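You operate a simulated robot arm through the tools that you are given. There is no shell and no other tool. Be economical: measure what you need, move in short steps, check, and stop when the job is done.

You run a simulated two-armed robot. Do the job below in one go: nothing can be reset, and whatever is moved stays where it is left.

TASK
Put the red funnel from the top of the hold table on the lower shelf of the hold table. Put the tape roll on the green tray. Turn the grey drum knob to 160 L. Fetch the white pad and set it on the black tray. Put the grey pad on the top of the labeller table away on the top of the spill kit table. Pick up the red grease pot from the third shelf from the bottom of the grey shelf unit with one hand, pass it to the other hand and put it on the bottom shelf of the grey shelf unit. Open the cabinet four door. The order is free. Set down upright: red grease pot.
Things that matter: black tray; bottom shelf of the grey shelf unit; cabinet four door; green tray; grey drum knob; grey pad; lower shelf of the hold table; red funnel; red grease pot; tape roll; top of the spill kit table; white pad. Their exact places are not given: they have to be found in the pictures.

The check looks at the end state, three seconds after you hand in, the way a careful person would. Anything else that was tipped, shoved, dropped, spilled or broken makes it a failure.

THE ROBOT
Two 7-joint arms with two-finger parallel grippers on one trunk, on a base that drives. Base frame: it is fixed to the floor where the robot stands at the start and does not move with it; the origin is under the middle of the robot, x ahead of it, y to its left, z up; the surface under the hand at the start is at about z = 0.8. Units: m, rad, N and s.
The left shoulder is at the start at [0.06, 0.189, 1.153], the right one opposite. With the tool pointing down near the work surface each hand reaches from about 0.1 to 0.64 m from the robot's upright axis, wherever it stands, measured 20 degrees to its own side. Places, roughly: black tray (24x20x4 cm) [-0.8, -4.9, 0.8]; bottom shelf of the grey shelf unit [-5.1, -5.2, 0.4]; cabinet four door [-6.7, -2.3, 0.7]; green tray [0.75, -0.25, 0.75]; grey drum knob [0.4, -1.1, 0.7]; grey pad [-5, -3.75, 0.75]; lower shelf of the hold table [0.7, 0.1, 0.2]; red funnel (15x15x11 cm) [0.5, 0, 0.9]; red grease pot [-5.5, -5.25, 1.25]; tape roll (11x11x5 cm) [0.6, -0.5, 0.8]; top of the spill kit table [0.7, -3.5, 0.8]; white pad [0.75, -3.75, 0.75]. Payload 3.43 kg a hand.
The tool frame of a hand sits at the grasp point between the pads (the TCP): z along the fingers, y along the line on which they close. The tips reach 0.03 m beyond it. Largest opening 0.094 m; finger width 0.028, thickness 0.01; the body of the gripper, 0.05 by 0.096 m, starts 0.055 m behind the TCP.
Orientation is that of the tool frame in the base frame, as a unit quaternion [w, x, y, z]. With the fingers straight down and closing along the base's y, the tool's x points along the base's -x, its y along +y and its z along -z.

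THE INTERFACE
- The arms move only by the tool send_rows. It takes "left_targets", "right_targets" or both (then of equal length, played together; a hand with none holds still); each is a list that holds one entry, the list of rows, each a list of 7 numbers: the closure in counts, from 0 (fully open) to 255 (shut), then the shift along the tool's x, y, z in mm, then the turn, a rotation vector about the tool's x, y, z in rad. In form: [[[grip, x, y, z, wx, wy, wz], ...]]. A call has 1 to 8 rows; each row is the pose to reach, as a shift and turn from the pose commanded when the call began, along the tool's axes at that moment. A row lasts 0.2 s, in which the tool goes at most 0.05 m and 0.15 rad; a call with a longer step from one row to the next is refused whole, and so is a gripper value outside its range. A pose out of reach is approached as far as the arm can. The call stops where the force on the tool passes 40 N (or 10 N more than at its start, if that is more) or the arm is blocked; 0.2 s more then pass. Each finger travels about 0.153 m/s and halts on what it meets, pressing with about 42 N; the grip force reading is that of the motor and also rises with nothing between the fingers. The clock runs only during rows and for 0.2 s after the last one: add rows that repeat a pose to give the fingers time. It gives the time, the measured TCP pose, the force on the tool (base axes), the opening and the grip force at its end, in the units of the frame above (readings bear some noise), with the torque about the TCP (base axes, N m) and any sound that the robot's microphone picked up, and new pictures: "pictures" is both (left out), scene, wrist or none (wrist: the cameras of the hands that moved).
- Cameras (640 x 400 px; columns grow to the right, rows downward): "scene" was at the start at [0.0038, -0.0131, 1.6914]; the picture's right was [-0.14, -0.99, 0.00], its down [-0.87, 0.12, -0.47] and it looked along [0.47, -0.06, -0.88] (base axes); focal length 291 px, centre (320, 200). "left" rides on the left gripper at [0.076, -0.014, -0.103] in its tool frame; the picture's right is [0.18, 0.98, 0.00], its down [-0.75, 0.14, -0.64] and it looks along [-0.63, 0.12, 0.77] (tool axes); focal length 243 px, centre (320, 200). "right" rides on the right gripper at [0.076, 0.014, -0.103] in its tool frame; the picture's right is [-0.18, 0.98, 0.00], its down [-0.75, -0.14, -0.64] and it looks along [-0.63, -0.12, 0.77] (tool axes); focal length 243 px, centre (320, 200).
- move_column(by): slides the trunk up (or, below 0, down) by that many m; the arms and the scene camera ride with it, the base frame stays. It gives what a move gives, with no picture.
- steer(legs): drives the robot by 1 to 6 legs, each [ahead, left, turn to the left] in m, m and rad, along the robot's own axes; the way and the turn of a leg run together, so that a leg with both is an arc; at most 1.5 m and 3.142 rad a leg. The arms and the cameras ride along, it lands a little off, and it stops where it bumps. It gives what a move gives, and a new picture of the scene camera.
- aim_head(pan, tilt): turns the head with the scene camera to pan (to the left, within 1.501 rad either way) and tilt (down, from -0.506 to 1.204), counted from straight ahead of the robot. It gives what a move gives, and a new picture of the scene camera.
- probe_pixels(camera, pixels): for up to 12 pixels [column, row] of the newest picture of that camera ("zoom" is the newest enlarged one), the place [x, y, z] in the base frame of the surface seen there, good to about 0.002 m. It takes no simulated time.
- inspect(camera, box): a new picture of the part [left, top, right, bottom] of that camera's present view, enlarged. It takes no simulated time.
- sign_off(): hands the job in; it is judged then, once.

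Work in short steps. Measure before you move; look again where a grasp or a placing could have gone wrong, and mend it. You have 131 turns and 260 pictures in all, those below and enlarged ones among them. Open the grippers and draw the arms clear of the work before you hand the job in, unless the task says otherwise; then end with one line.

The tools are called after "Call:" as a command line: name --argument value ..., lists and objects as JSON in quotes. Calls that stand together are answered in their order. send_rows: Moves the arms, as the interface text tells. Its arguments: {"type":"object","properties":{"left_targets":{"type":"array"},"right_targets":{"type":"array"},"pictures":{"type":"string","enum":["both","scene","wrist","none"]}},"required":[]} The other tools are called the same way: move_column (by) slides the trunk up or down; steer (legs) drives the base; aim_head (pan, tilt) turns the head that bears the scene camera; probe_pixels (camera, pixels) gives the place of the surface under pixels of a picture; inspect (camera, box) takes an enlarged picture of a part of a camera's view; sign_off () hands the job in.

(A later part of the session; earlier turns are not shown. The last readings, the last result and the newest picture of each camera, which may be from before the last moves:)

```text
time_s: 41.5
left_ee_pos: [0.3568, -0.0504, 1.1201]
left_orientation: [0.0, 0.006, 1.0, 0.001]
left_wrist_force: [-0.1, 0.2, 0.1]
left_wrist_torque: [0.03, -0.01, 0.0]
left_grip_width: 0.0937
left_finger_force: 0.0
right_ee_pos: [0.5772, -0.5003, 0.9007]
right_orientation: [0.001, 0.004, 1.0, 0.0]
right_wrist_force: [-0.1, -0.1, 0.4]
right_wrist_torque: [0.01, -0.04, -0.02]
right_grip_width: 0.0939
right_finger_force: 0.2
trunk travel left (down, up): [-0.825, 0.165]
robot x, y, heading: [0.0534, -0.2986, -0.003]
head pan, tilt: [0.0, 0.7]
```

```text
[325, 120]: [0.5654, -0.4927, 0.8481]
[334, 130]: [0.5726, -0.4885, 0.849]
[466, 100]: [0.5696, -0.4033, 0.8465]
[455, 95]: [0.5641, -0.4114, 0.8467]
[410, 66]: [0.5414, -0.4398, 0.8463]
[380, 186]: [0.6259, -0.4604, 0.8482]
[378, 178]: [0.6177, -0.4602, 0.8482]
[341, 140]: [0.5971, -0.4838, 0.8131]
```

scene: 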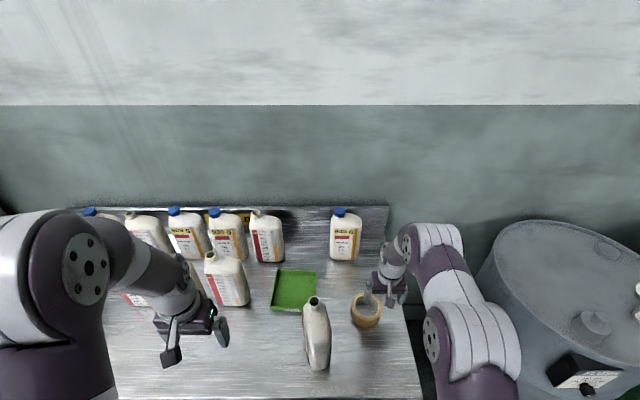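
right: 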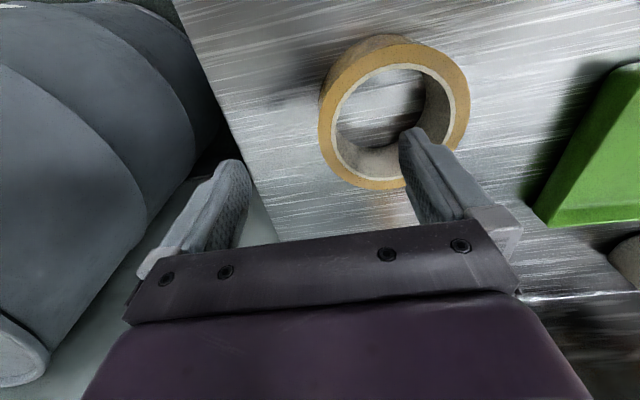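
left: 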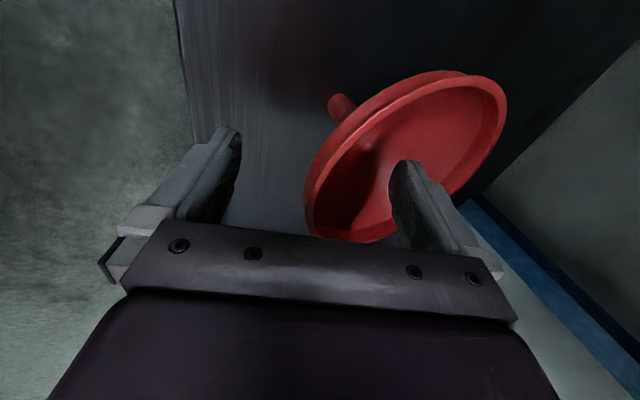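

Ring wall centre is y≈-0.492; shift +8 mm, descend to z 0.838, close and lift.

Call:
send_rows --right_targets '[[[0, 0, 8, 10, 0, 0, 0], [0, 0, 8, 40, 0, 0, 0], [0, 0, 8, 63, 0, 0, 0], [120, 0, 8, 63, 0, 0, 0], [200, 0, 8, 63, 0, 0, 0], [255, 0, 8, 63, 0, 0, 0], [255, 0, 8, 63, 0, 0, 0]]]' --pictures "wrist"

```text
time_s: 43.1
left_ee_pos: [0.3576, -0.0496, 1.1203]
left_orientation: [-0.002, 0.006, 1.0, 0.001]
left_wrist_force: [0.5, 0.6, 0.0]
left_wrist_torque: [-0.02, 0.01, -0.02]
left_grip_width: 0.0941
left_finger_force: 0.1
right_ee_pos: [0.575, -0.4934, 0.8375]
right_orientation: [0.0, 0.003, 1.0, 0.0]
right_wrist_force: [-0.1, -0.8, 0.5]
right_wrist_torque: [-0.05, 0.05, 0.02]
right_grip_width: 0.016
right_finger_force: 41.8
trunk travel left (down, up): [-0.825, 0.165]
robot x, y, heading: [0.056, -0.2969, -0.013]
head pan, tilt: [0.0, 0.7]
```

right: 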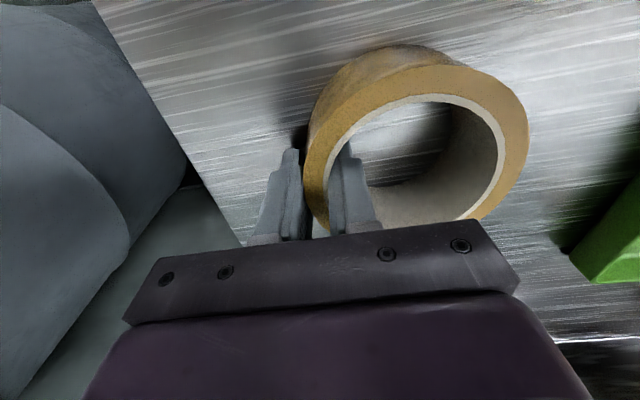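

Gripped (16 mm). Lift 12 cm and move 8.6 cm forward, then strafe the robot left 0.2 m so that the tray lies on the right arm's side.

Call:
send_rows --right_targets '[[[255, 0, 0, -30, 0, 0, 0], [255, 0, 0, -70, 0, 0, 0], [255, 0, 0, -110, 0, 0, 0], [255, 0, 0, -120, 0, 0, 0], [255, -43, 0, -120, 0, 0, 0], [255, -86, 0, -120, 0, 0, 0]]]' --pictures "none"

Call:
steer --legs '[[0, 0.2, 0.01]]'

```text
time_s: 44.5
left_ee_pos: [0.3593, -0.0501, 1.1195]
left_orientation: [-0.002, 0.007, 1.0, 0.001]
left_wrist_force: [-0.4, -0.2, 0.4]
left_wrist_torque: [-0.02, 0.0, -0.01]
left_grip_width: 0.0941
left_finger_force: 0.2
right_ee_pos: [0.6677, -0.4923, 0.9564]
right_orientation: [-0.001, 0.002, 1.0, 0.0]
right_wrist_force: [0.2, -0.4, -1.0]
right_wrist_torque: [-0.05, -0.01, 0.02]
right_grip_width: 0.016
right_finger_force: 42.2
trunk travel left (down, up): [-0.825, 0.165]
robot x, y, heading: [0.0559, -0.2957, -0.009]
head pan, tilt: [0.0, 0.7]
```

```text
time_s: 46.2
left_ee_pos: [0.3559, 0.1563, 1.1208]
left_orientation: [-0.001, 0.003, 1.0, 0.002]
left_wrist_force: [-0.1, -0.5, -0.1]
left_wrist_torque: [-0.03, 0.01, 0.01]
left_grip_width: 0.0939
left_finger_force: 0.0
right_ee_pos: [0.668, -0.2821, 0.9561]
right_orientation: [0.0, -0.001, 1.0, 0.0]
right_wrist_force: [-0.4, -0.7, -1.5]
right_wrist_torque: [-0.08, 0.03, -0.01]
right_grip_width: 0.0157
right_finger_force: 41.8
trunk travel left (down, up): [-0.825, 0.165]
robot x, y, heading: [0.0551, -0.0916, 0.004]
head pan, tilt: [0.0, 0.7]
```

scene: 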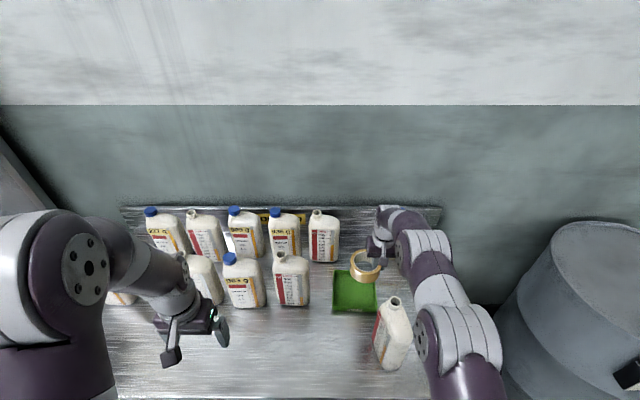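

The arm's elbow is near the bottle at (395,335); check its clearance and re-measure the tray.

Call:
probe_pixels --camera "scene" --pixels '[[420, 345], [412, 250], [430, 320], [395, 300], [408, 340], [335, 273], [333, 311], [376, 312], [355, 293], [362, 275], [365, 283], [352, 258]]'

Call:
inspect --camera "scene" --box '[310, 200, 490, 390]'

```text
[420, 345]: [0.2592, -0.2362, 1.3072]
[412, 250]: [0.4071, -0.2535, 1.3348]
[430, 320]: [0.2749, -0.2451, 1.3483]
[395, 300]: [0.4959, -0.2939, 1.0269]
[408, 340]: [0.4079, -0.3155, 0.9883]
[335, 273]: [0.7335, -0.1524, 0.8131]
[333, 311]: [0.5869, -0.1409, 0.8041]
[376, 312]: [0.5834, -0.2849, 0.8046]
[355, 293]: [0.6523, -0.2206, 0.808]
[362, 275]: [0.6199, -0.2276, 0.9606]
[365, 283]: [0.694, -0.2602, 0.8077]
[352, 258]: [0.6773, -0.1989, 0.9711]
```

```text
2.11 times, centred on (400, 295) of scene
```

zoom: 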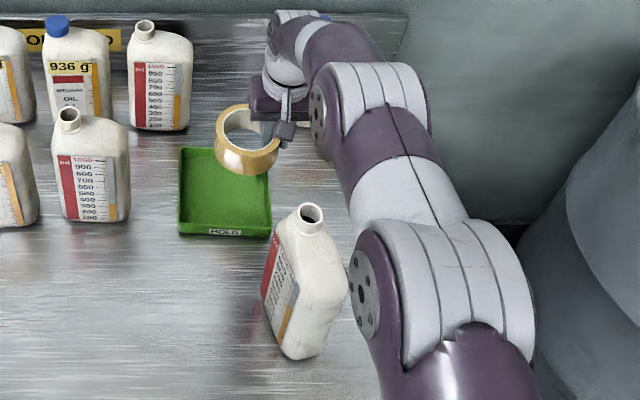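

Elbow is at z 1.3, well clear. Centre over the tray, lower to the floor, release partially (so the outer finger doesn't push the tray wall).

Call:
send_rows --right_targets '[[[255, 8, 25, 0, 0, 0, 0], [255, 8, 25, 40, 0, 0, 0], [255, 8, 25, 80, 0, 0, 0], [255, 8, 25, 100, 0, 0, 0], [255, 8, 25, 111, 0, 0, 0]]]' --pictures "both"

```text
time_s: 47.4
left_ee_pos: [0.3561, 0.1579, 1.1189]
left_orientation: [0.0, 0.003, 1.0, 0.0]
left_wrist_force: [0.1, -0.4, 0.2]
left_wrist_torque: [0.0, -0.02, -0.03]
left_grip_width: 0.0936
left_finger_force: 0.0
right_ee_pos: [0.6615, -0.2574, 0.8436]
right_orientation: [0.0, -0.001, 1.0, 0.0]
right_wrist_force: [0.4, -0.3, -1.6]
right_wrist_torque: [-0.07, 0.02, 0.0]
right_grip_width: 0.0158
right_finger_force: 41.2
trunk travel left (down, up): [-0.825, 0.165]
robot x, y, heading: [0.0556, -0.0898, 0.003]
head pan, tilt: [0.0, 0.7]
```

scene: 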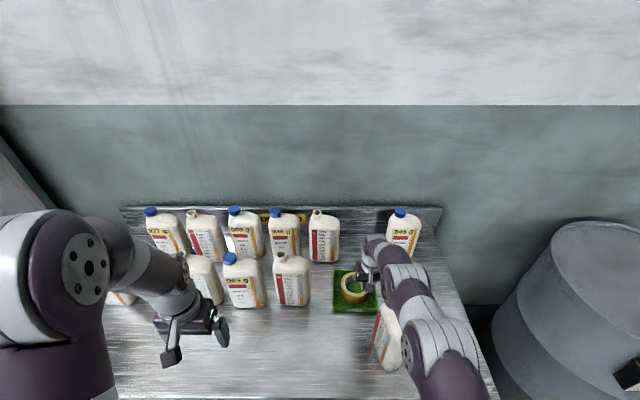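
right: 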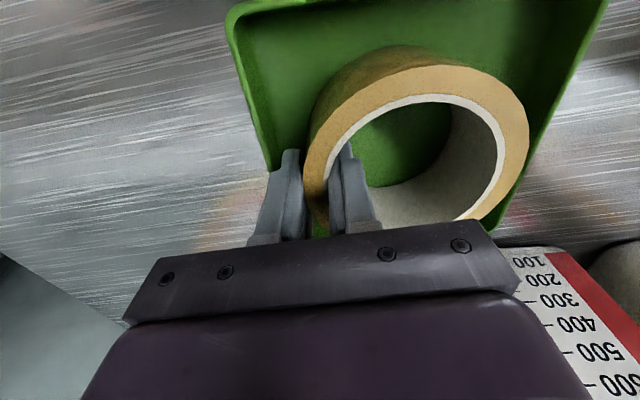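

In tray. Lower 3 mm more, open partly, lift out.

Call:
send_rows --right_targets '[[[255, 0, 0, 3, 0, 0, 0], [225, 0, 0, 3, 0, 0, 0], [192, 0, 0, 3, 0, 0, 0], [192, 0, 0, 3, 0, 0, 0], [192, 0, 0, -20, 0, 0, 0], [192, 0, 0, -50, 0, 0, 0], [192, 0, 0, -95, 0, 0, 0], [100, 0, 0, -140, 0, 0, 0]]]' --pictures "both"

```text
time_s: 49.2
left_ee_pos: [0.3553, 0.1578, 1.1212]
left_orientation: [-0.001, 0.002, 1.0, 0.001]
left_wrist_force: [-0.4, -0.6, -0.6]
left_wrist_torque: [-0.01, -0.03, -0.01]
left_grip_width: 0.094
left_finger_force: 0.0
right_ee_pos: [0.6592, -0.2566, 0.988]
right_orientation: [0.0, -0.001, 1.0, 0.001]
right_wrist_force: [0.3, -0.1, 0.3]
right_wrist_torque: [-0.03, 0.02, 0.01]
right_grip_width: 0.0571
right_finger_force: 0.1
trunk travel left (down, up): [-0.825, 0.165]
robot x, y, heading: [0.0539, -0.0888, 0.002]
head pan, tilt: [0.0, 0.7]
```

scene: 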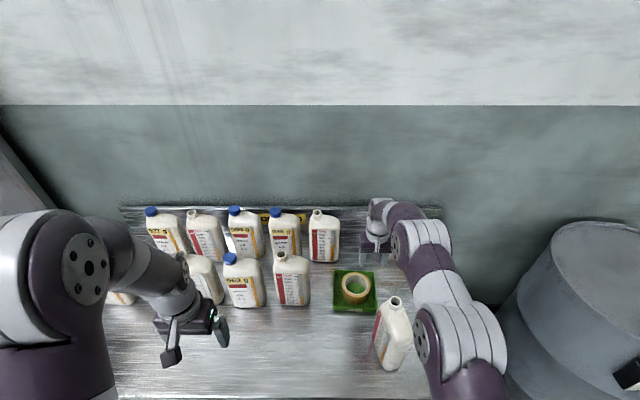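
right: 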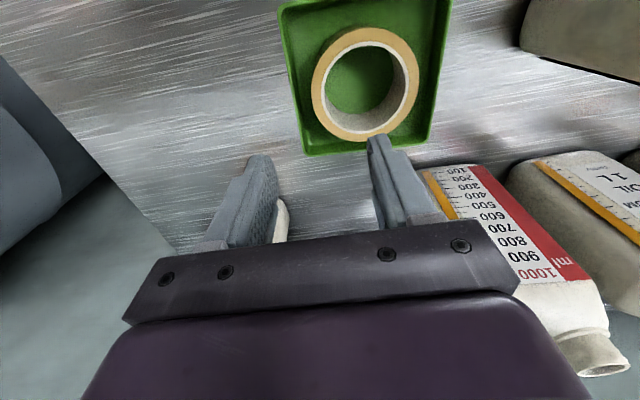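

The tape sits in the tray. Raise and retract the right hand above the bottles, then back off and go right to look at the drum.

Call:
send_rows --right_targets '[[[0, 0, 0, -45, 0, 0, 0], [0, 0, 0, -90, 0, 0, 0], [0, 0, 0, -135, 0, 0, 0], [0, 45, 0, -140, 0, 0, 0], [0, 90, 0, -140, 0, 0, 0], [0, 135, 0, -140, 0, 0, 0], [0, 180, 0, -140, 0, 0, 0], [0, 220, 0, -140, 0, 0, 0]]]' --pictures "none"

Call:
steer --legs '[[-0.5, 0, 0], [0, -0.55, 0]]'

Call:
aim_head --pan -0.6 --tilt 0.7

```text
time_s: 51.0
left_ee_pos: [0.3549, 0.1574, 1.1209]
left_orientation: [0.0, 0.002, 1.0, 0.001]
left_wrist_force: [-0.6, -0.3, -0.8]
left_wrist_torque: [-0.02, -0.02, -0.02]
left_grip_width: 0.094
left_finger_force: 0.1
right_ee_pos: [0.4383, -0.2543, 1.1273]
right_orientation: [0.0, -0.001, 1.0, 0.001]
right_wrist_force: [-0.4, 0.2, -0.4]
right_wrist_torque: [0.03, -0.02, 0.01]
right_grip_width: 0.0943
right_finger_force: 0.1
right hand out of reach, approached as far as the arm can: row 2, 3, 4
trunk travel left (down, up): [-0.825, 0.165]
robot x, y, heading: [0.057, -0.0916, 0.004]
head pan, tilt: [0.0, 0.7]
```

```text
time_s: 56.7
left_ee_pos: [-0.1486, -0.3846, 1.1186]
left_orientation: [-0.001, -0.005, 1.0, 0.001]
left_wrist_force: [0.2, 0.1, 0.1]
left_wrist_torque: [-0.02, -0.02, -0.01]
left_grip_width: 0.094
left_finger_force: 0.1
right_ee_pos: [-0.0578, -0.7949, 1.1263]
right_orientation: [-0.001, -0.01, 1.0, 0.0]
right_wrist_force: [1.2, 0.9, -0.2]
right_wrist_torque: [0.0, 0.0, 0.01]
right_grip_width: 0.0941
right_finger_force: 0.0
trunk travel left (down, up): [-0.825, 0.165]
robot x, y, heading: [-0.4451, -0.6402, 0.014]
head pan, tilt: [0.0, 0.7]
```

scene: 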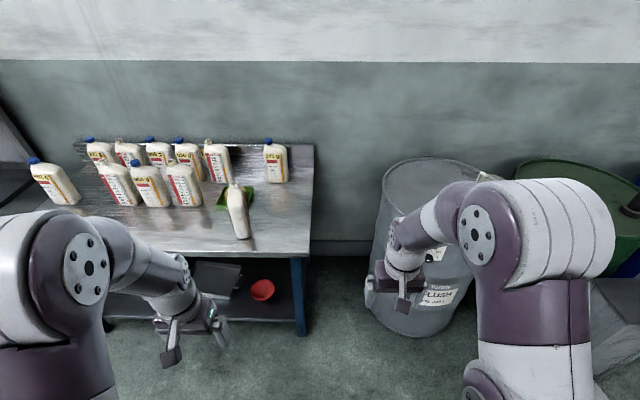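

```text
time_s: 57.7
left_ee_pos: [-0.1478, -0.3848, 1.1205]
left_orientation: [-0.001, -0.005, 1.0, 0.001]
left_wrist_force: [0.1, 0.0, 0.6]
left_wrist_torque: [0.02, 0.0, 0.0]
left_grip_width: 0.0939
left_finger_force: 0.0
right_ee_pos: [-0.0584, -0.7948, 1.1256]
right_orientation: [0.0, -0.009, 1.0, -0.001]
right_wrist_force: [-0.4, 0.6, -0.1]
right_wrist_torque: [0.01, -0.01, -0.03]
right_grip_width: 0.0941
right_finger_force: 0.0
trunk travel left (down, up): [-0.825, 0.165]
robot x, y, heading: [-0.4444, -0.6389, 0.021]
head pan, tilt: [-0.6, 0.7]
```

scene: 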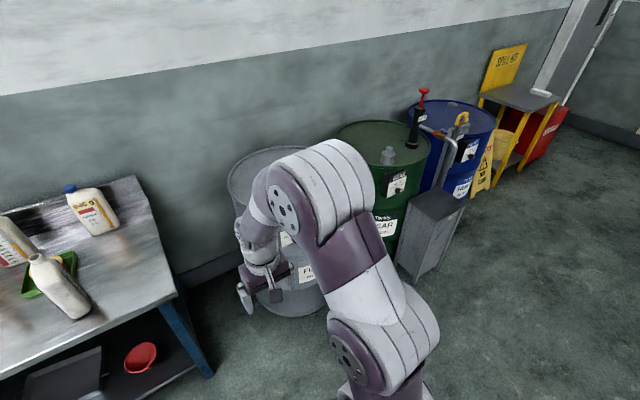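

The right arm blocks the view. I strafe 0.5 m right so the drum is centred between the arms.

Call:
steer --legs '[[0, -0.48, -0.02]]'

Call:
aim_head --pan 0.0 --tilt 0.75

Call:
inspect --camera "scene" --box '[220, 180, 420, 320]'

```text
time_s: 60.5
left_ee_pos: [-0.1399, -0.8678, 1.12]
left_orientation: [-0.001, 0.006, 1.0, 0.001]
left_wrist_force: [0.1, -0.3, 0.1]
left_wrist_torque: [-0.04, 0.0, 0.0]
left_grip_width: 0.0941
left_finger_force: 0.0
right_ee_pos: [-0.0591, -1.2799, 1.1273]
right_orientation: [-0.001, 0.003, 1.0, 0.0]
right_wrist_force: [0.1, 0.2, 0.4]
right_wrist_torque: [0.02, 0.02, 0.05]
right_grip_width: 0.0941
right_finger_force: 0.1
trunk travel left (down, up): [-0.825, 0.165]
robot x, y, heading: [-0.4432, -1.1167, -0.002]
head pan, tilt: [-0.6, 0.7]
```

scene: 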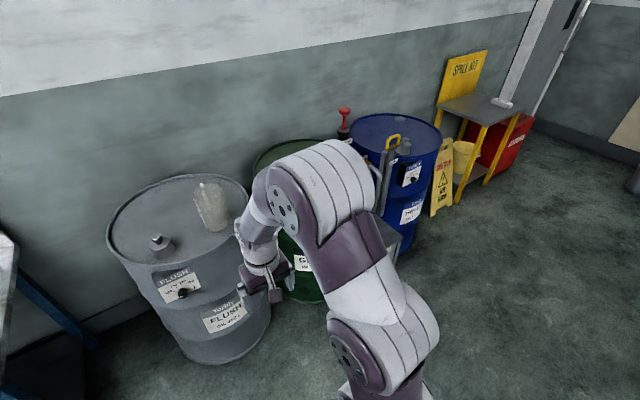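

```text
time_s: 61.5
left_ee_pos: [-0.1402, -0.8673, 1.1202]
left_orientation: [0.0, 0.006, 1.0, 0.001]
left_wrist_force: [0.4, -0.4, -0.2]
left_wrist_torque: [-0.02, 0.0, 0.02]
left_grip_width: 0.0941
left_finger_force: 0.1
right_ee_pos: [-0.0584, -1.2798, 1.1273]
right_orientation: [-0.001, 0.002, 1.0, 0.0]
right_wrist_force: [-0.4, -0.4, 0.6]
right_wrist_torque: [0.0, 0.0, 0.0]
right_grip_width: 0.0941
right_finger_force: 0.2
trunk travel left (down, up): [-0.825, 0.165]
robot x, y, heading: [-0.4373, -1.1121, -0.004]
head pan, tilt: [0.0, 0.75]
```

scene: 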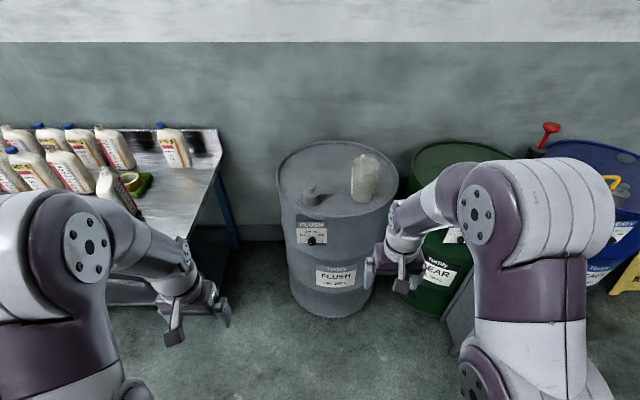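

```text
2.86 times, centred on (320, 250) of scene
```

zoom: 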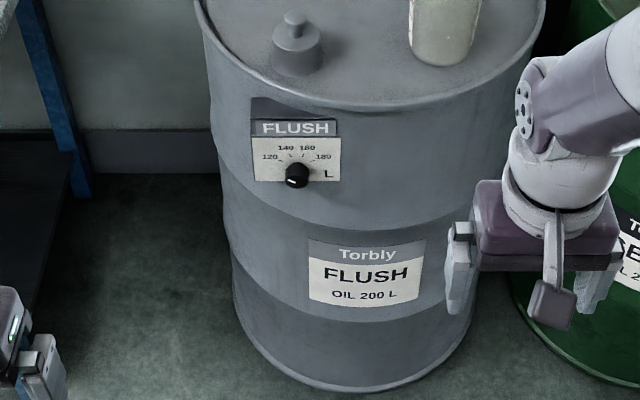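

The dial has marks 120/140/160/180 around a knob at (313,239). Zoom hard and probe it.

Call:
inspect --camera "scene" --box '[293, 216, 333, 250]'

Call:
probe_pixels --camera "scene" --pixels '[[312, 240], [298, 226], [326, 226], [299, 243], [326, 243], [313, 228], [312, 236], [317, 240], [308, 240]]'

```text
11.76 times, centred on (313, 233) of scene
```

zoom: 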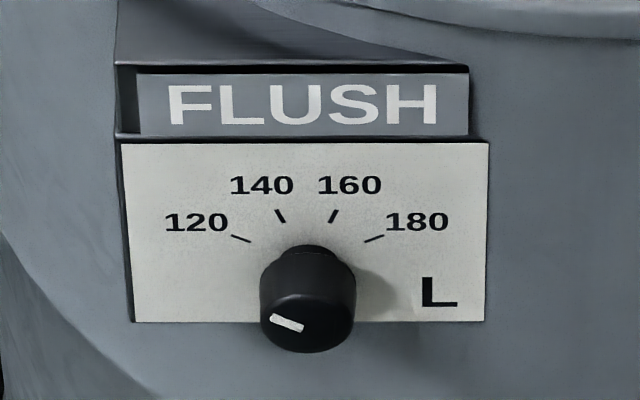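

```text
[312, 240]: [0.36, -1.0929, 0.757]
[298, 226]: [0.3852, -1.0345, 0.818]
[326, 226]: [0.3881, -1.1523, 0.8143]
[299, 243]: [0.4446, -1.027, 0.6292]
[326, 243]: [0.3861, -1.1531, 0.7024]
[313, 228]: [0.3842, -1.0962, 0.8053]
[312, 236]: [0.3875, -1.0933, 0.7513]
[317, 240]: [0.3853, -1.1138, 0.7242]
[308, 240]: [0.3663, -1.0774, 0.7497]
```

Plate is the plane x≈0.386 facing −x. Probe tick ends and the pointer on the zoom to get the knob centre and angles.

Call:
probe_pixels --camera "zoom" --pixels '[[234, 236], [249, 241], [276, 211], [285, 221], [337, 211], [330, 221], [383, 236], [366, 242], [275, 319], [300, 328], [262, 310], [354, 310]]'

Call:
probe_pixels --camera "zoom" --pixels '[[308, 296], [308, 348], [308, 322], [270, 335], [346, 335], [308, 270]]'

```text
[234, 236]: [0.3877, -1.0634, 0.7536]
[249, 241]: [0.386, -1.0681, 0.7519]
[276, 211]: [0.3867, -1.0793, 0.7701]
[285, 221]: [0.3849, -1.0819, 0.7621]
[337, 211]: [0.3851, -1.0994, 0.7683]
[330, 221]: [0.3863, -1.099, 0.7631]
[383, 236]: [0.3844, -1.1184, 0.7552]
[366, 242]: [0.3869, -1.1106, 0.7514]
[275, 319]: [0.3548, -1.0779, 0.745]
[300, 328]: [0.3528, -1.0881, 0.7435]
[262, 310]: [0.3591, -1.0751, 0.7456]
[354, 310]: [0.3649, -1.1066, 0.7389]
```

```text
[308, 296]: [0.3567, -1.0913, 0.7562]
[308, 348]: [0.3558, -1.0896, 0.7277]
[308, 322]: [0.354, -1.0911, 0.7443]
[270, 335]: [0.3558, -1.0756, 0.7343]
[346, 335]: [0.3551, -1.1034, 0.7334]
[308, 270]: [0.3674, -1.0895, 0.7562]
```

Knob centre is (front x 0.354, y −1.0905, z 0.742), radius ≈16 mm; pointer is at 120, so 160 is 90° clockwise (ticks at ±22°, ±67°). Position the robot and lower the trunk so the right hand can approach horizontally.

Call:
steer --legs '[[0.08, 0.185, 0.004]]'

Call:
move_column --by -0.25

Call:
send_rows --right_targets '[[[0, 0, 0, 0, 0.05, -0.121, -0.05], [0, 0, 0, 0, 0.1, -0.242, -0.1], [0, 0, 0, 0, 0.15, -0.362, -0.15], [0, 0, 0, 0, 0.2, -0.483, -0.2], [0, 0, 0, 0, 0.25, -0.604, -0.25], [0, 0, 0, 0, 0.3, -0.725, -0.3], [0, 0, 0, 0, 0.35, -0.845, -0.35], [0, 0, 0, 0, 0.4, -0.966, -0.4]]]' --pictures "none"

Call:
send_rows --right_targets '[[[0, 0, 0, 0, 0.05, -0.121, -0.05], [0, 0, 0, 0, 0.1, -0.242, -0.1], [0, 0, 0, 0, 0.15, -0.362, -0.15], [0, 0, 0, 0, 0.214, -0.516, -0.214], [0, 0, 0, 0, 0.214, -0.516, -0.214]]]' --pictures "both"

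```text
time_s: 63.1
left_ee_pos: [-0.0594, -0.6845, 1.1203]
left_orientation: [-0.001, 0.004, 1.0, 0.002]
left_wrist_force: [-0.6, -0.2, -0.2]
left_wrist_torque: [0.02, 0.03, -0.02]
left_grip_width: 0.094
left_finger_force: 0.1
right_ee_pos: [0.0242, -1.0975, 1.1265]
right_orientation: [0.0, 0.0, 1.0, 0.0]
right_wrist_force: [-0.6, 0.4, -0.9]
right_wrist_torque: [0.02, 0.0, -0.02]
right_grip_width: 0.0941
right_finger_force: 0.0
trunk travel left (down, up): [-0.825, 0.165]
robot x, y, heading: [-0.3588, -0.9321, 0.0]
head pan, tilt: [0.0, 0.75]
```

scene: 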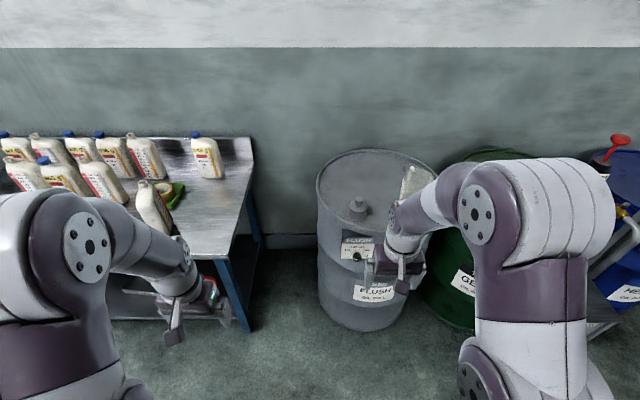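

```text
time_s: 65.7
left_ee_pos: [-0.0599, -0.6834, 0.8693]
left_orientation: [-0.001, 0.005, 1.0, 0.001]
left_wrist_force: [-0.1, 0.9, 1.2]
left_wrist_torque: [-0.01, -0.01, 0.0]
left_grip_width: 0.0943
left_finger_force: 0.0
right_ee_pos: [0.0244, -1.0964, 0.877]
right_orientation: [0.0, 0.001, 1.0, -0.001]
right_wrist_force: [0.3, -0.3, -0.5]
right_wrist_torque: [0.0, -0.01, 0.0]
right_grip_width: 0.0939
right_finger_force: 0.0
trunk travel left (down, up): [-0.575, 0.415]
robot x, y, heading: [-0.3602, -0.9335, -0.005]
head pan, tilt: [0.0, 0.75]
```

```text
time_s: 67.5
left_ee_pos: [-0.0591, -0.6842, 0.8692]
left_orientation: [-0.001, 0.005, 1.0, 0.001]
left_wrist_force: [0.6, 0.8, -0.2]
left_wrist_torque: [-0.01, 0.0, 0.02]
left_grip_width: 0.0939
left_finger_force: 0.0
right_ee_pos: [0.0241, -1.096, 0.8768]
right_orientation: [0.459, -0.189, 0.847, -0.19]
right_wrist_force: [-0.7, -0.3, -0.4]
right_wrist_torque: [-0.01, 0.01, 0.02]
right_grip_width: 0.094
right_finger_force: 0.1
trunk travel left (down, up): [-0.575, 0.415]
robot x, y, heading: [-0.364, -0.9336, -0.0]
head pan, tilt: [0.0, 0.75]
```

```text
refused: row 4 steps farther than a row can; nothing moved
```

Resend the remainder in equal steps.

Call:
send_rows --right_targets '[[[0, 0, 0, 0, 0.043, -0.103, -0.043], [0, 0, 0, 0, 0.086, -0.206, -0.086], [0, 0, 0, 0, 0.128, -0.31, -0.128], [0, 0, 0, 0, 0.171, -0.413, -0.171], [0, 0, 0, 0, 0.214, -0.516, -0.214], [0, 0, 0, 0, 0.214, -0.516, -0.214]]]' --pictures "both"

```text
time_s: 68.9
left_ee_pos: [-0.06, -0.6835, 0.871]
left_orientation: [0.0, 0.005, 1.0, 0.001]
left_wrist_force: [-0.1, 1.2, 0.5]
left_wrist_torque: [0.0, 0.04, -0.01]
left_grip_width: 0.0939
left_finger_force: 0.0
right_ee_pos: [0.1871, -1.0617, 0.9304]
right_orientation: [0.63, -0.275, 0.675, -0.266]
right_wrist_force: [0.2, 0.2, 0.0]
right_wrist_torque: [-0.02, 0.01, -0.03]
right_grip_width: 0.0941
right_finger_force: 0.1
right hand out of reach, approached as far as the arm can: row 1, 2, 3, 4, 5, 6
trunk travel left (down, up): [-0.575, 0.415]
robot x, y, heading: [-0.3618, -0.9298, -0.001]
head pan, tilt: [0.0, 0.75]
```

scene: 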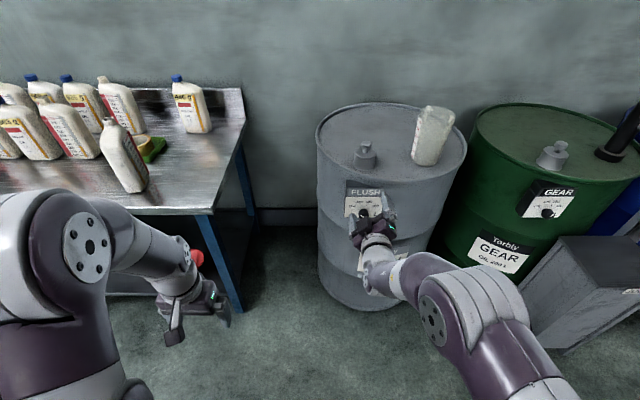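
right: 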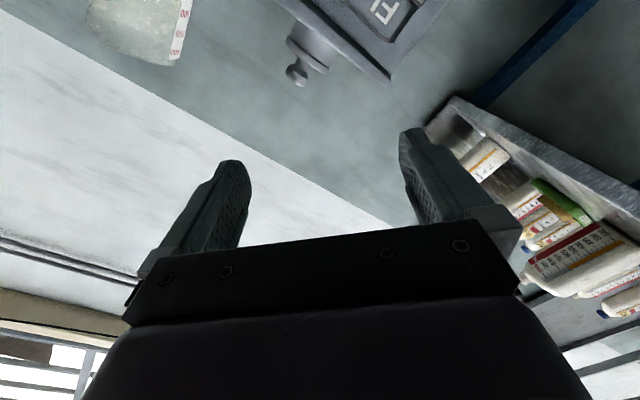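

The start point was too close in for this orientation; the arm has the orientation though. Now command it to the pre-grasp point in front of the knob (x 0.26).

Call:
send_rows --right_targets '[[[0, 0, 0, 48, 0, 0, 0], [0, 0, 0, 96, 0, 0, 0], [0, 20, 22, 136, 0, 0, 0], [0, 45, 49, 168, 0, 0, 0], [0, 70, 75, 200, 0, 0, 0], [0, 92, 99, 232, 0, 0, 0], [0, 92, 99, 236, 0, 0, 0]]]' --pictures "both"

```text
time_s: 70.1
left_ee_pos: [-0.0613, -0.6839, 0.87]
left_orientation: [0.0, 0.005, 1.0, 0.002]
left_wrist_force: [1.1, -0.2, -1.0]
left_wrist_torque: [0.03, 0.12, 0.03]
left_grip_width: 0.0939
left_finger_force: 0.0
right_ee_pos: [0.3585, -1.0551, 0.8328]
right_orientation: [0.631, -0.275, 0.675, -0.264]
right_wrist_force: [-60.9, 9.2, 21.4]
right_wrist_torque: [1.14, 0.96, 2.14]
right_grip_width: 0.0871
right_finger_force: 0.1
trunk travel left (down, up): [-0.575, 0.415]
robot x, y, heading: [-0.3598, -0.932, 0.002]
head pan, tilt: [0.0, 0.75]
stopped in row 5 (right hand): the force on the tool passed its limit at 150 N (the readings are from after the stop); the commanded pose is now the measured one
```

scene: 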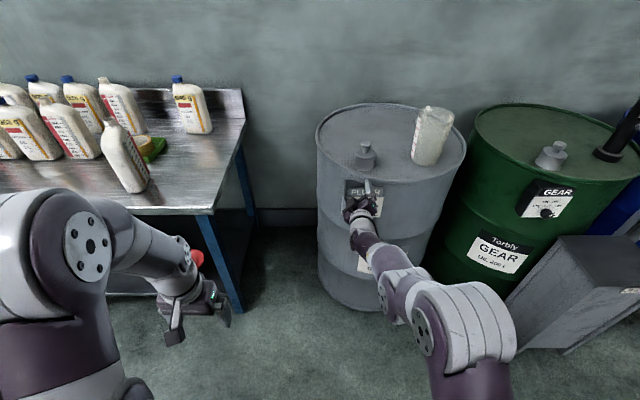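
right: 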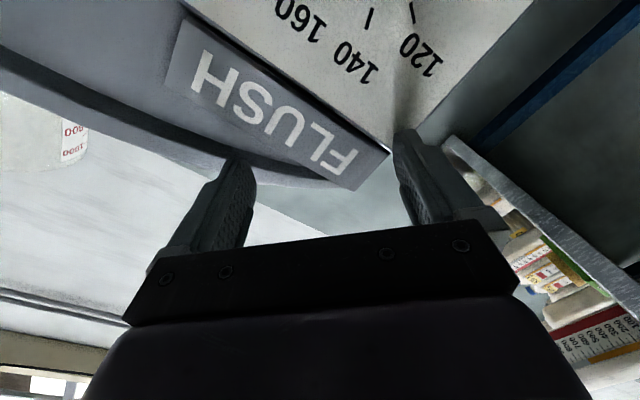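

The commanded pose had been reset to the measured one, so the fingertips touched the plate above the dial. Back straight off and check that nothing moved.

Call:
send_rows --right_targets '[[[0, 0, 0, -20, 0, 0, 0], [0, 0, 0, -60, 0, 0, 0], [0, 0, 0, -100, 0, 0, 0], [0, 40, 0, -130, 0, 0, 0]]]' --pictures "both"

Call:
inspect --camera "scene" --box '[320, 160, 420, 230]'

```text
time_s: 71.1
left_ee_pos: [-0.059, -0.6841, 0.8691]
left_orientation: [-0.001, 0.005, 1.0, 0.001]
left_wrist_force: [0.1, -0.4, 0.1]
left_wrist_torque: [0.0, 0.0, -0.04]
left_grip_width: 0.0939
left_finger_force: 0.1
right_ee_pos: [0.2533, -1.0568, 0.8223]
right_orientation: [0.625, -0.27, 0.68, -0.27]
right_wrist_force: [0.6, 1.1, 0.2]
right_wrist_torque: [-0.01, -0.05, 0.01]
right_grip_width: 0.0942
right_finger_force: 0.2
right hand out of reach, approached as far as the arm can: row 3, 4
trunk travel left (down, up): [-0.575, 0.415]
robot x, y, heading: [-0.3592, -0.9338, -0.002]
head pan, tilt: [0.0, 0.75]
```

scene: 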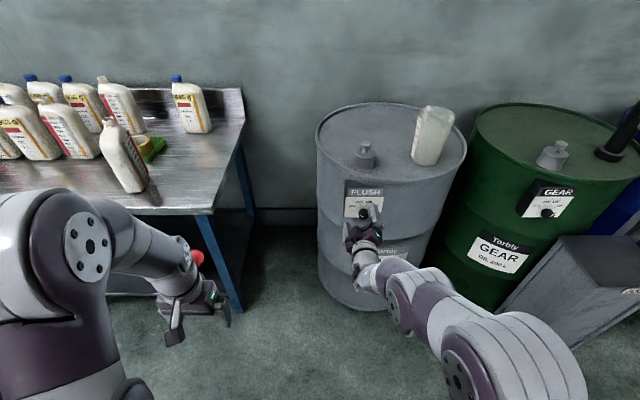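
right: 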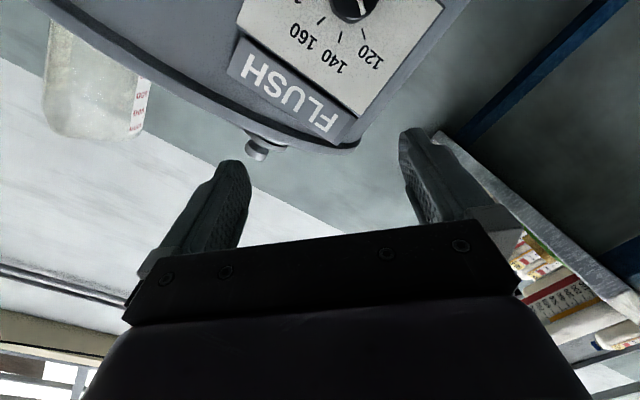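

```text
5.71 times, centred on (370, 195) of scene
```

zoom: 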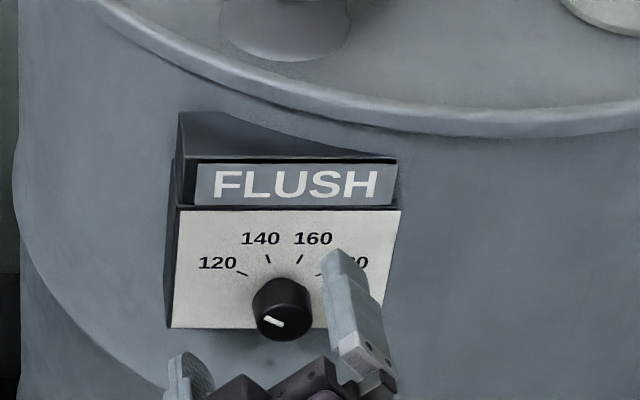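

The dial is intact and unmoved. The arm is folded too tightly, so I back the base 0.1 m and lower the trunk 0.08 to bring the hand to knob height.

Call:
steer --legs '[[-0.12, 0, 0]]'

Call:
move_column --by -0.08

Call:
inspect --camera "scene" --box '[310, 130, 410, 200]'

```text
time_s: 72.3
left_ee_pos: [-0.1819, -0.6842, 0.8704]
left_orientation: [-0.001, 0.006, 1.0, 0.001]
left_wrist_force: [-0.2, 0.5, 0.4]
left_wrist_torque: [-0.02, -0.04, 0.0]
left_grip_width: 0.0941
left_finger_force: 0.0
right_ee_pos: [0.1313, -1.0575, 0.825]
right_orientation: [0.626, -0.269, 0.68, -0.272]
right_wrist_force: [-0.6, -0.5, 0.2]
right_wrist_torque: [-0.02, 0.01, 0.01]
right_grip_width: 0.0938
right_finger_force: 0.0
trunk travel left (down, up): [-0.575, 0.415]
robot x, y, heading: [-0.4805, -0.9313, -0.005]
head pan, tilt: [0.0, 0.75]
```

scene: 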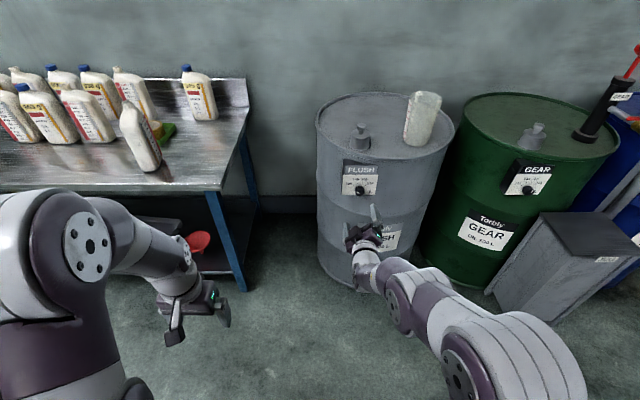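

```text
time_s: 73.5
left_ee_pos: [-0.1802, -0.6842, 0.7907]
left_orientation: [-0.001, 0.007, 1.0, 0.002]
left_wrist_force: [-0.6, 0.9, -0.1]
left_wrist_torque: [0.0, 0.02, 0.01]
left_grip_width: 0.094
left_finger_force: 0.1
right_ee_pos: [0.1302, -1.0574, 0.7432]
right_orientation: [0.626, -0.269, 0.68, -0.271]
right_wrist_force: [0.2, 0.5, -0.1]
right_wrist_torque: [0.01, -0.01, 0.03]
right_grip_width: 0.0942
right_finger_force: 0.1
trunk travel left (down, up): [-0.495, 0.495]
robot x, y, heading: [-0.483, -0.9336, -0.004]
head pan, tilt: [0.0, 0.75]
```

```text
5.71 times, centred on (360, 165) of scene
```

zoom: 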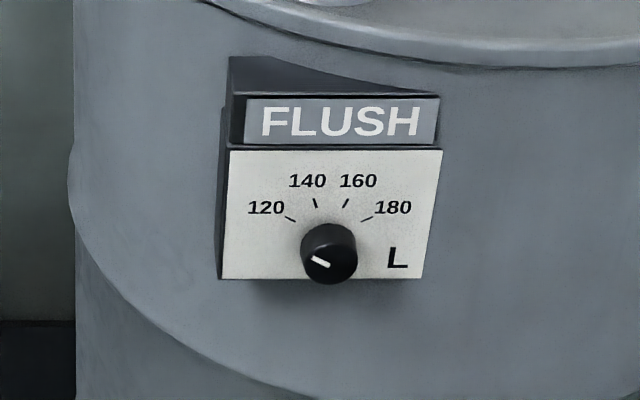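

Pointer is clearly at 120. Re-probe the knob face and move to 2.5 cm in front of it, correcting the small pitch error.

Call:
probe_pixels --camera "zoom" --pixels '[[330, 262], [303, 255], [357, 258], [330, 282], [240, 160], [430, 160], [235, 270], [420, 270]]'

Call:
send_rows --right_targets '[[[0, 2, -5, 40, 0.01, -0.025, 0], [0, 5, -12, 80, 0.02, -0.05, 0], [0, 8, -20, 120, 0.028, -0.071, 0], [0, 12, -27, 155, 0.028, -0.071, 0], [0, 12, -27, 171, 0.028, -0.071, 0], [0, 12, -27, 171, 0.028, -0.071, 0]]]' --pictures "both"

```text
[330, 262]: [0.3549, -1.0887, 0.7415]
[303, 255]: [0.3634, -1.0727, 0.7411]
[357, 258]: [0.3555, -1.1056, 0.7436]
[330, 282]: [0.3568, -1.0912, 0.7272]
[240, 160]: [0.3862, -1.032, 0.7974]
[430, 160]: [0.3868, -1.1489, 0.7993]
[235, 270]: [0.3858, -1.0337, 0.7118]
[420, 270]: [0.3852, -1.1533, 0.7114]
```

```text
time_s: 74.9
left_ee_pos: [-0.181, -0.684, 0.7895]
left_orientation: [-0.001, 0.005, 1.0, 0.0]
left_wrist_force: [-0.1, -0.6, 0.3]
left_wrist_torque: [-0.02, 0.02, -0.01]
left_grip_width: 0.0939
left_finger_force: 0.1
right_ee_pos: [0.3104, -1.0659, 0.7452]
right_orientation: [0.647, -0.263, 0.66, -0.278]
right_wrist_force: [-0.3, -0.3, 1.0]
right_wrist_torque: [-0.01, 0.02, 0.01]
right_grip_width: 0.094
right_finger_force: 0.0
right hand out of reach, approached as far as the arm can: row 1, 2, 3, 4, 5, 6
trunk travel left (down, up): [-0.495, 0.495]
robot x, y, heading: [-0.4819, -0.9306, -0.005]
head pan, tilt: [0.0, 0.75]
```

scene: 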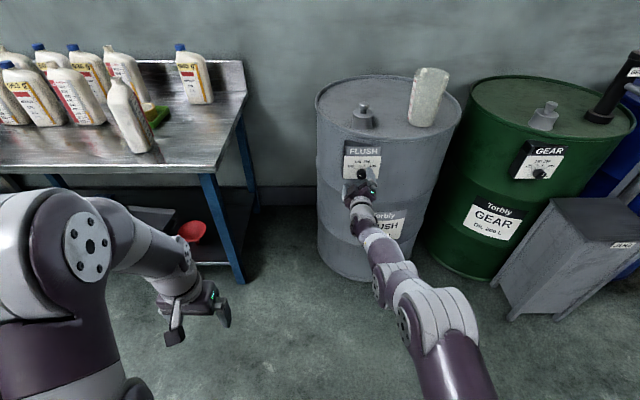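
right: 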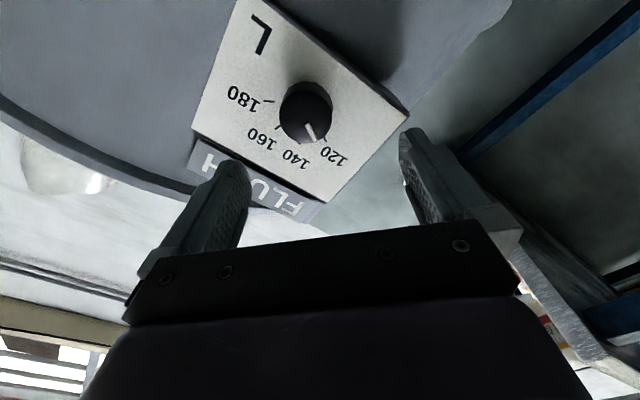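

A wrist limit restricts this roll, so I start the grip at roll 0 instead and align exactly on the knob axis.

Call:
send_rows --right_targets '[[[0, 3, -3, -5, -0.004, -0.003, 0.131], [0, 7, -5, -5, -0.007, -0.006, 0.262], [0, 10, -8, -5, -0.011, -0.009, 0.393], [0, 13, -10, -5, -0.014, -0.012, 0.523], [0, 16, -13, -5, -0.018, -0.016, 0.654], [0, 19, -15, -5, -0.022, -0.019, 0.785], [0, 19, -15, -5, -0.022, -0.019, 0.785]]]' --pictures "both"

```text
time_s: 76.5
left_ee_pos: [-0.1806, -0.684, 0.7899]
left_orientation: [-0.001, 0.006, 1.0, 0.001]
left_wrist_force: [0.6, -0.7, -0.8]
left_wrist_torque: [-0.03, 0.05, 0.02]
left_grip_width: 0.0939
left_finger_force: 0.2
right_ee_pos: [0.2959, -1.0535, 0.7388]
right_orientation: [0.707, 0.006, 0.707, -0.006]
right_wrist_force: [-0.5, 0.2, -0.5]
right_wrist_torque: [0.03, -0.02, -0.05]
right_grip_width: 0.0938
right_finger_force: 0.0
right hand out of reach, approached as far as the arm can: row 1, 2, 3, 4, 5, 6, 7
trunk travel left (down, up): [-0.495, 0.495]
robot x, y, heading: [-0.4805, -0.9337, -0.005]
head pan, tilt: [0.0, 0.75]
```

scene: 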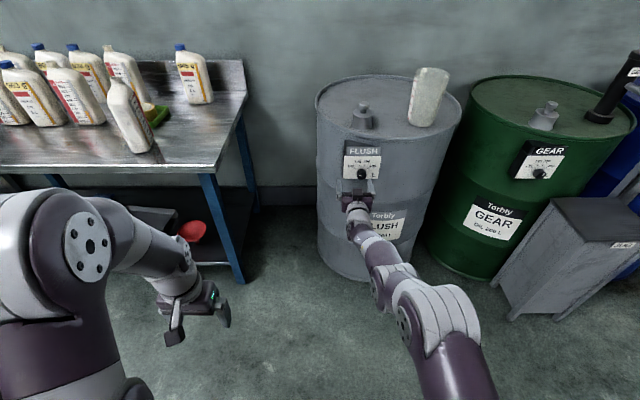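
right: 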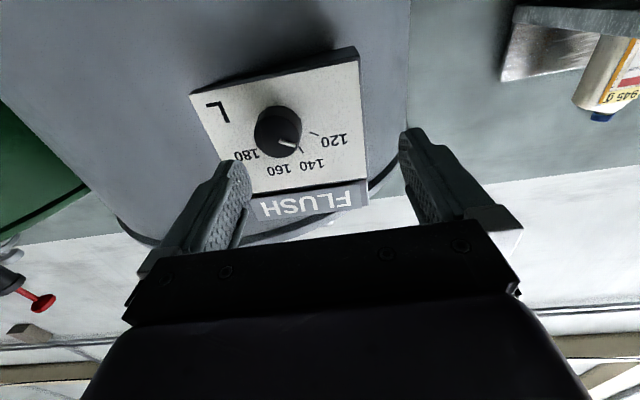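

Perhaps the arm is now over-extended. Pull back 8 cm while shifting to the knob's axis, to see if that is reachable.

Call:
send_rows --right_targets '[[[0, 0, -10, -30, 0, 0, 0], [0, 0, -20, -60, 0, 0, 0], [0, -3, -37, -80, 0, 0, 0], [0, -3, -37, -80, 0, 0, 0]]]' --pictures "none"

```text
time_s: 77.5
left_ee_pos: [-0.1808, -0.6833, 0.7899]
left_orientation: [-0.002, 0.006, 1.0, 0.0]
left_wrist_force: [-1.0, -0.2, 0.2]
left_wrist_torque: [0.03, 0.0, 0.0]
left_grip_width: 0.094
left_finger_force: 0.1
right_ee_pos: [0.2208, -1.0399, 0.7416]
right_orientation: [0.707, 0.002, 0.707, -0.002]
right_wrist_force: [-0.4, -0.1, 0.2]
right_wrist_torque: [0.01, -0.03, -0.02]
right_grip_width: 0.0939
right_finger_force: 0.1
right hand out of reach, approached as far as the arm can: row 1, 2, 3, 4
trunk travel left (down, up): [-0.495, 0.495]
robot x, y, heading: [-0.4839, -0.9326, -0.001]
head pan, tilt: [0.0, 0.75]
```

The lateral position is at a joint limit; the hand needs to be more inboard. Move the base 0.12 m right and bring the hand inboard to the knob axis.

Call:
steer --legs '[[0, -0.12, 0]]'

Call:
send_rows --right_targets '[[[0, 0, 25, 0, 0, 0, 0], [0, 0, 50, 20, 0, 0, 0], [0, 0, 70, 50, 0, 0, 0], [0, 0, 70, 80, 0, 0, 0], [0, 0, 70, 80, 0, 0, 0]]]' --pictures "wrist"

```text
time_s: 78.8
left_ee_pos: [-0.1799, -0.8052, 0.7901]
left_orientation: [-0.001, 0.007, 1.0, 0.001]
left_wrist_force: [-0.8, -0.4, -0.3]
left_wrist_torque: [0.01, -0.03, -0.02]
left_grip_width: 0.0941
left_finger_force: 0.0
right_ee_pos: [0.2207, -1.1627, 0.741]
right_orientation: [0.708, 0.003, 0.707, -0.003]
right_wrist_force: [-0.9, 0.3, -0.6]
right_wrist_torque: [0.03, -0.03, 0.01]
right_grip_width: 0.094
right_finger_force: 0.1
trunk travel left (down, up): [-0.495, 0.495]
robot x, y, heading: [-0.481, -1.0507, -0.006]
head pan, tilt: [0.0, 0.75]
```

scene: 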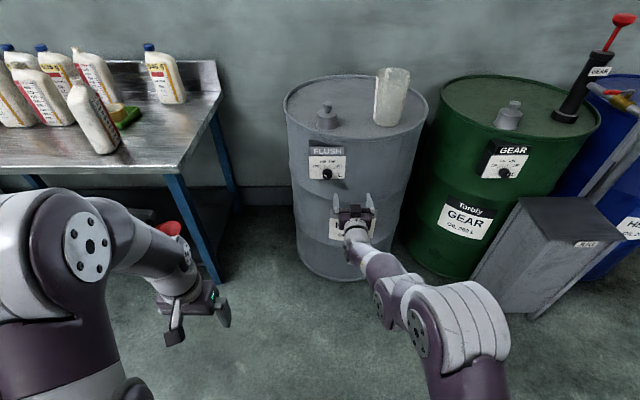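

```text
time_s: 80.0
left_ee_pos: [-0.1812, -0.8051, 0.7895]
left_orientation: [0.0, 0.007, 1.0, 0.001]
left_wrist_force: [-0.6, 0.0, -0.5]
left_wrist_torque: [0.0, 0.0, -0.01]
left_grip_width: 0.0939
left_finger_force: 0.1
right_ee_pos: [0.2987, -1.0917, 0.7383]
right_orientation: [0.708, 0.002, 0.706, -0.003]
right_wrist_force: [-0.7, 0.3, -0.5]
right_wrist_torque: [0.0, -0.03, 0.01]
right_grip_width: 0.094
right_finger_force: 0.0
trunk travel left (down, up): [-0.495, 0.495]
robot x, y, heading: [-0.4863, -1.0549, -0.006]
head pan, tilt: [0.0, 0.75]
```

right: 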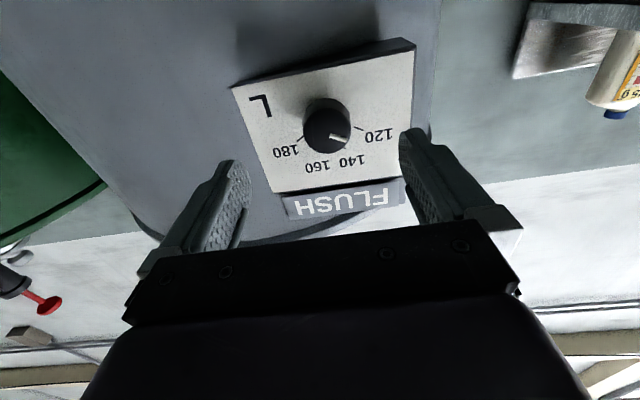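

On the axis now, within reach. Test a −45° roll here in free air, so that the 90° turn can run −45°→+45°.

Call:
send_rows --right_targets '[[[0, -3, 1, 0, 0, 0, -0.131], [0, -3, 1, 0, 0, 0, -0.262], [0, -3, 1, 0, 0, 0, -0.393], [0, -3, 1, 0, 0, 0, -0.524], [0, -3, 1, 0, 0, 0, -0.655], [0, -3, 1, 0, 0, 0, -0.785], [0, -3, 1, 0, 0, 0, -0.785]]]' --pictures "none"

```text
time_s: 81.5
left_ee_pos: [-0.1801, -0.8056, 0.7886]
left_orientation: [0.0, 0.007, 1.0, 0.0]
left_wrist_force: [0.7, 0.4, -0.2]
left_wrist_torque: [-0.01, 0.0, 0.01]
left_grip_width: 0.0939
left_finger_force: 0.0
right_ee_pos: [0.3017, -1.0922, 0.7441]
right_orientation: [0.653, -0.269, 0.653, -0.274]
right_wrist_force: [-0.6, -0.4, 0.5]
right_wrist_torque: [0.0, 0.0, 0.0]
right_grip_width: 0.094
right_finger_force: 0.0
trunk travel left (down, up): [-0.495, 0.495]
robot x, y, heading: [-0.4796, -1.0522, -0.008]
head pan, tilt: [0.0, 0.75]
```

Reachable. Advance 48 mm over the knob and close.

Call:
send_rows --right_targets '[[[0, 0, 1, 25, 0, 0, 0], [0, 0, 1, 48, 0, 0, 0], [100, 0, 1, 48, 0, 0, 0], [180, 0, 1, 48, 0, 0, 0], [255, 0, 1, 48, 0, 0, 0], [255, 0, 1, 48, 0, 0, 0]]]' --pictures "wrist"

```text
time_s: 83.0
left_ee_pos: [-0.1811, -0.8047, 0.7897]
left_orientation: [0.0, 0.007, 1.0, 0.001]
left_wrist_force: [-1.2, 0.9, 0.3]
left_wrist_torque: [-0.04, 0.0, 0.01]
left_grip_width: 0.0942
left_finger_force: 0.1
right_ee_pos: [0.3264, -1.0861, 0.7481]
right_orientation: [0.652, -0.269, 0.654, -0.274]
right_wrist_force: [-10.6, 0.9, -5.1]
right_wrist_torque: [0.02, 0.14, 0.14]
right_grip_width: 0.0
right_finger_force: 32.8
right hand out of reach, approached as far as the arm can: row 2, 3, 4, 5, 6
trunk travel left (down, up): [-0.495, 0.495]
robot x, y, heading: [-0.4844, -1.0517, -0.007]
head pan, tilt: [0.0, 0.75]
```

right: 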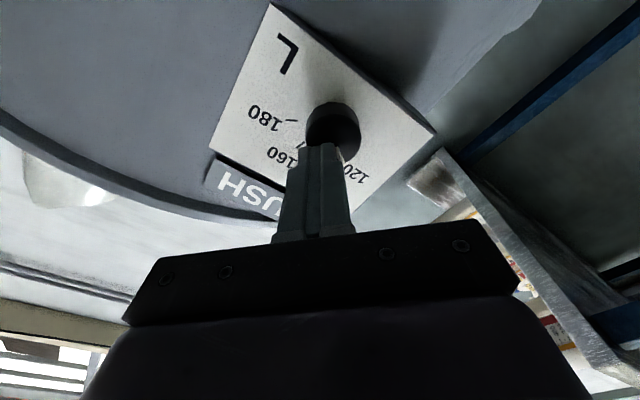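

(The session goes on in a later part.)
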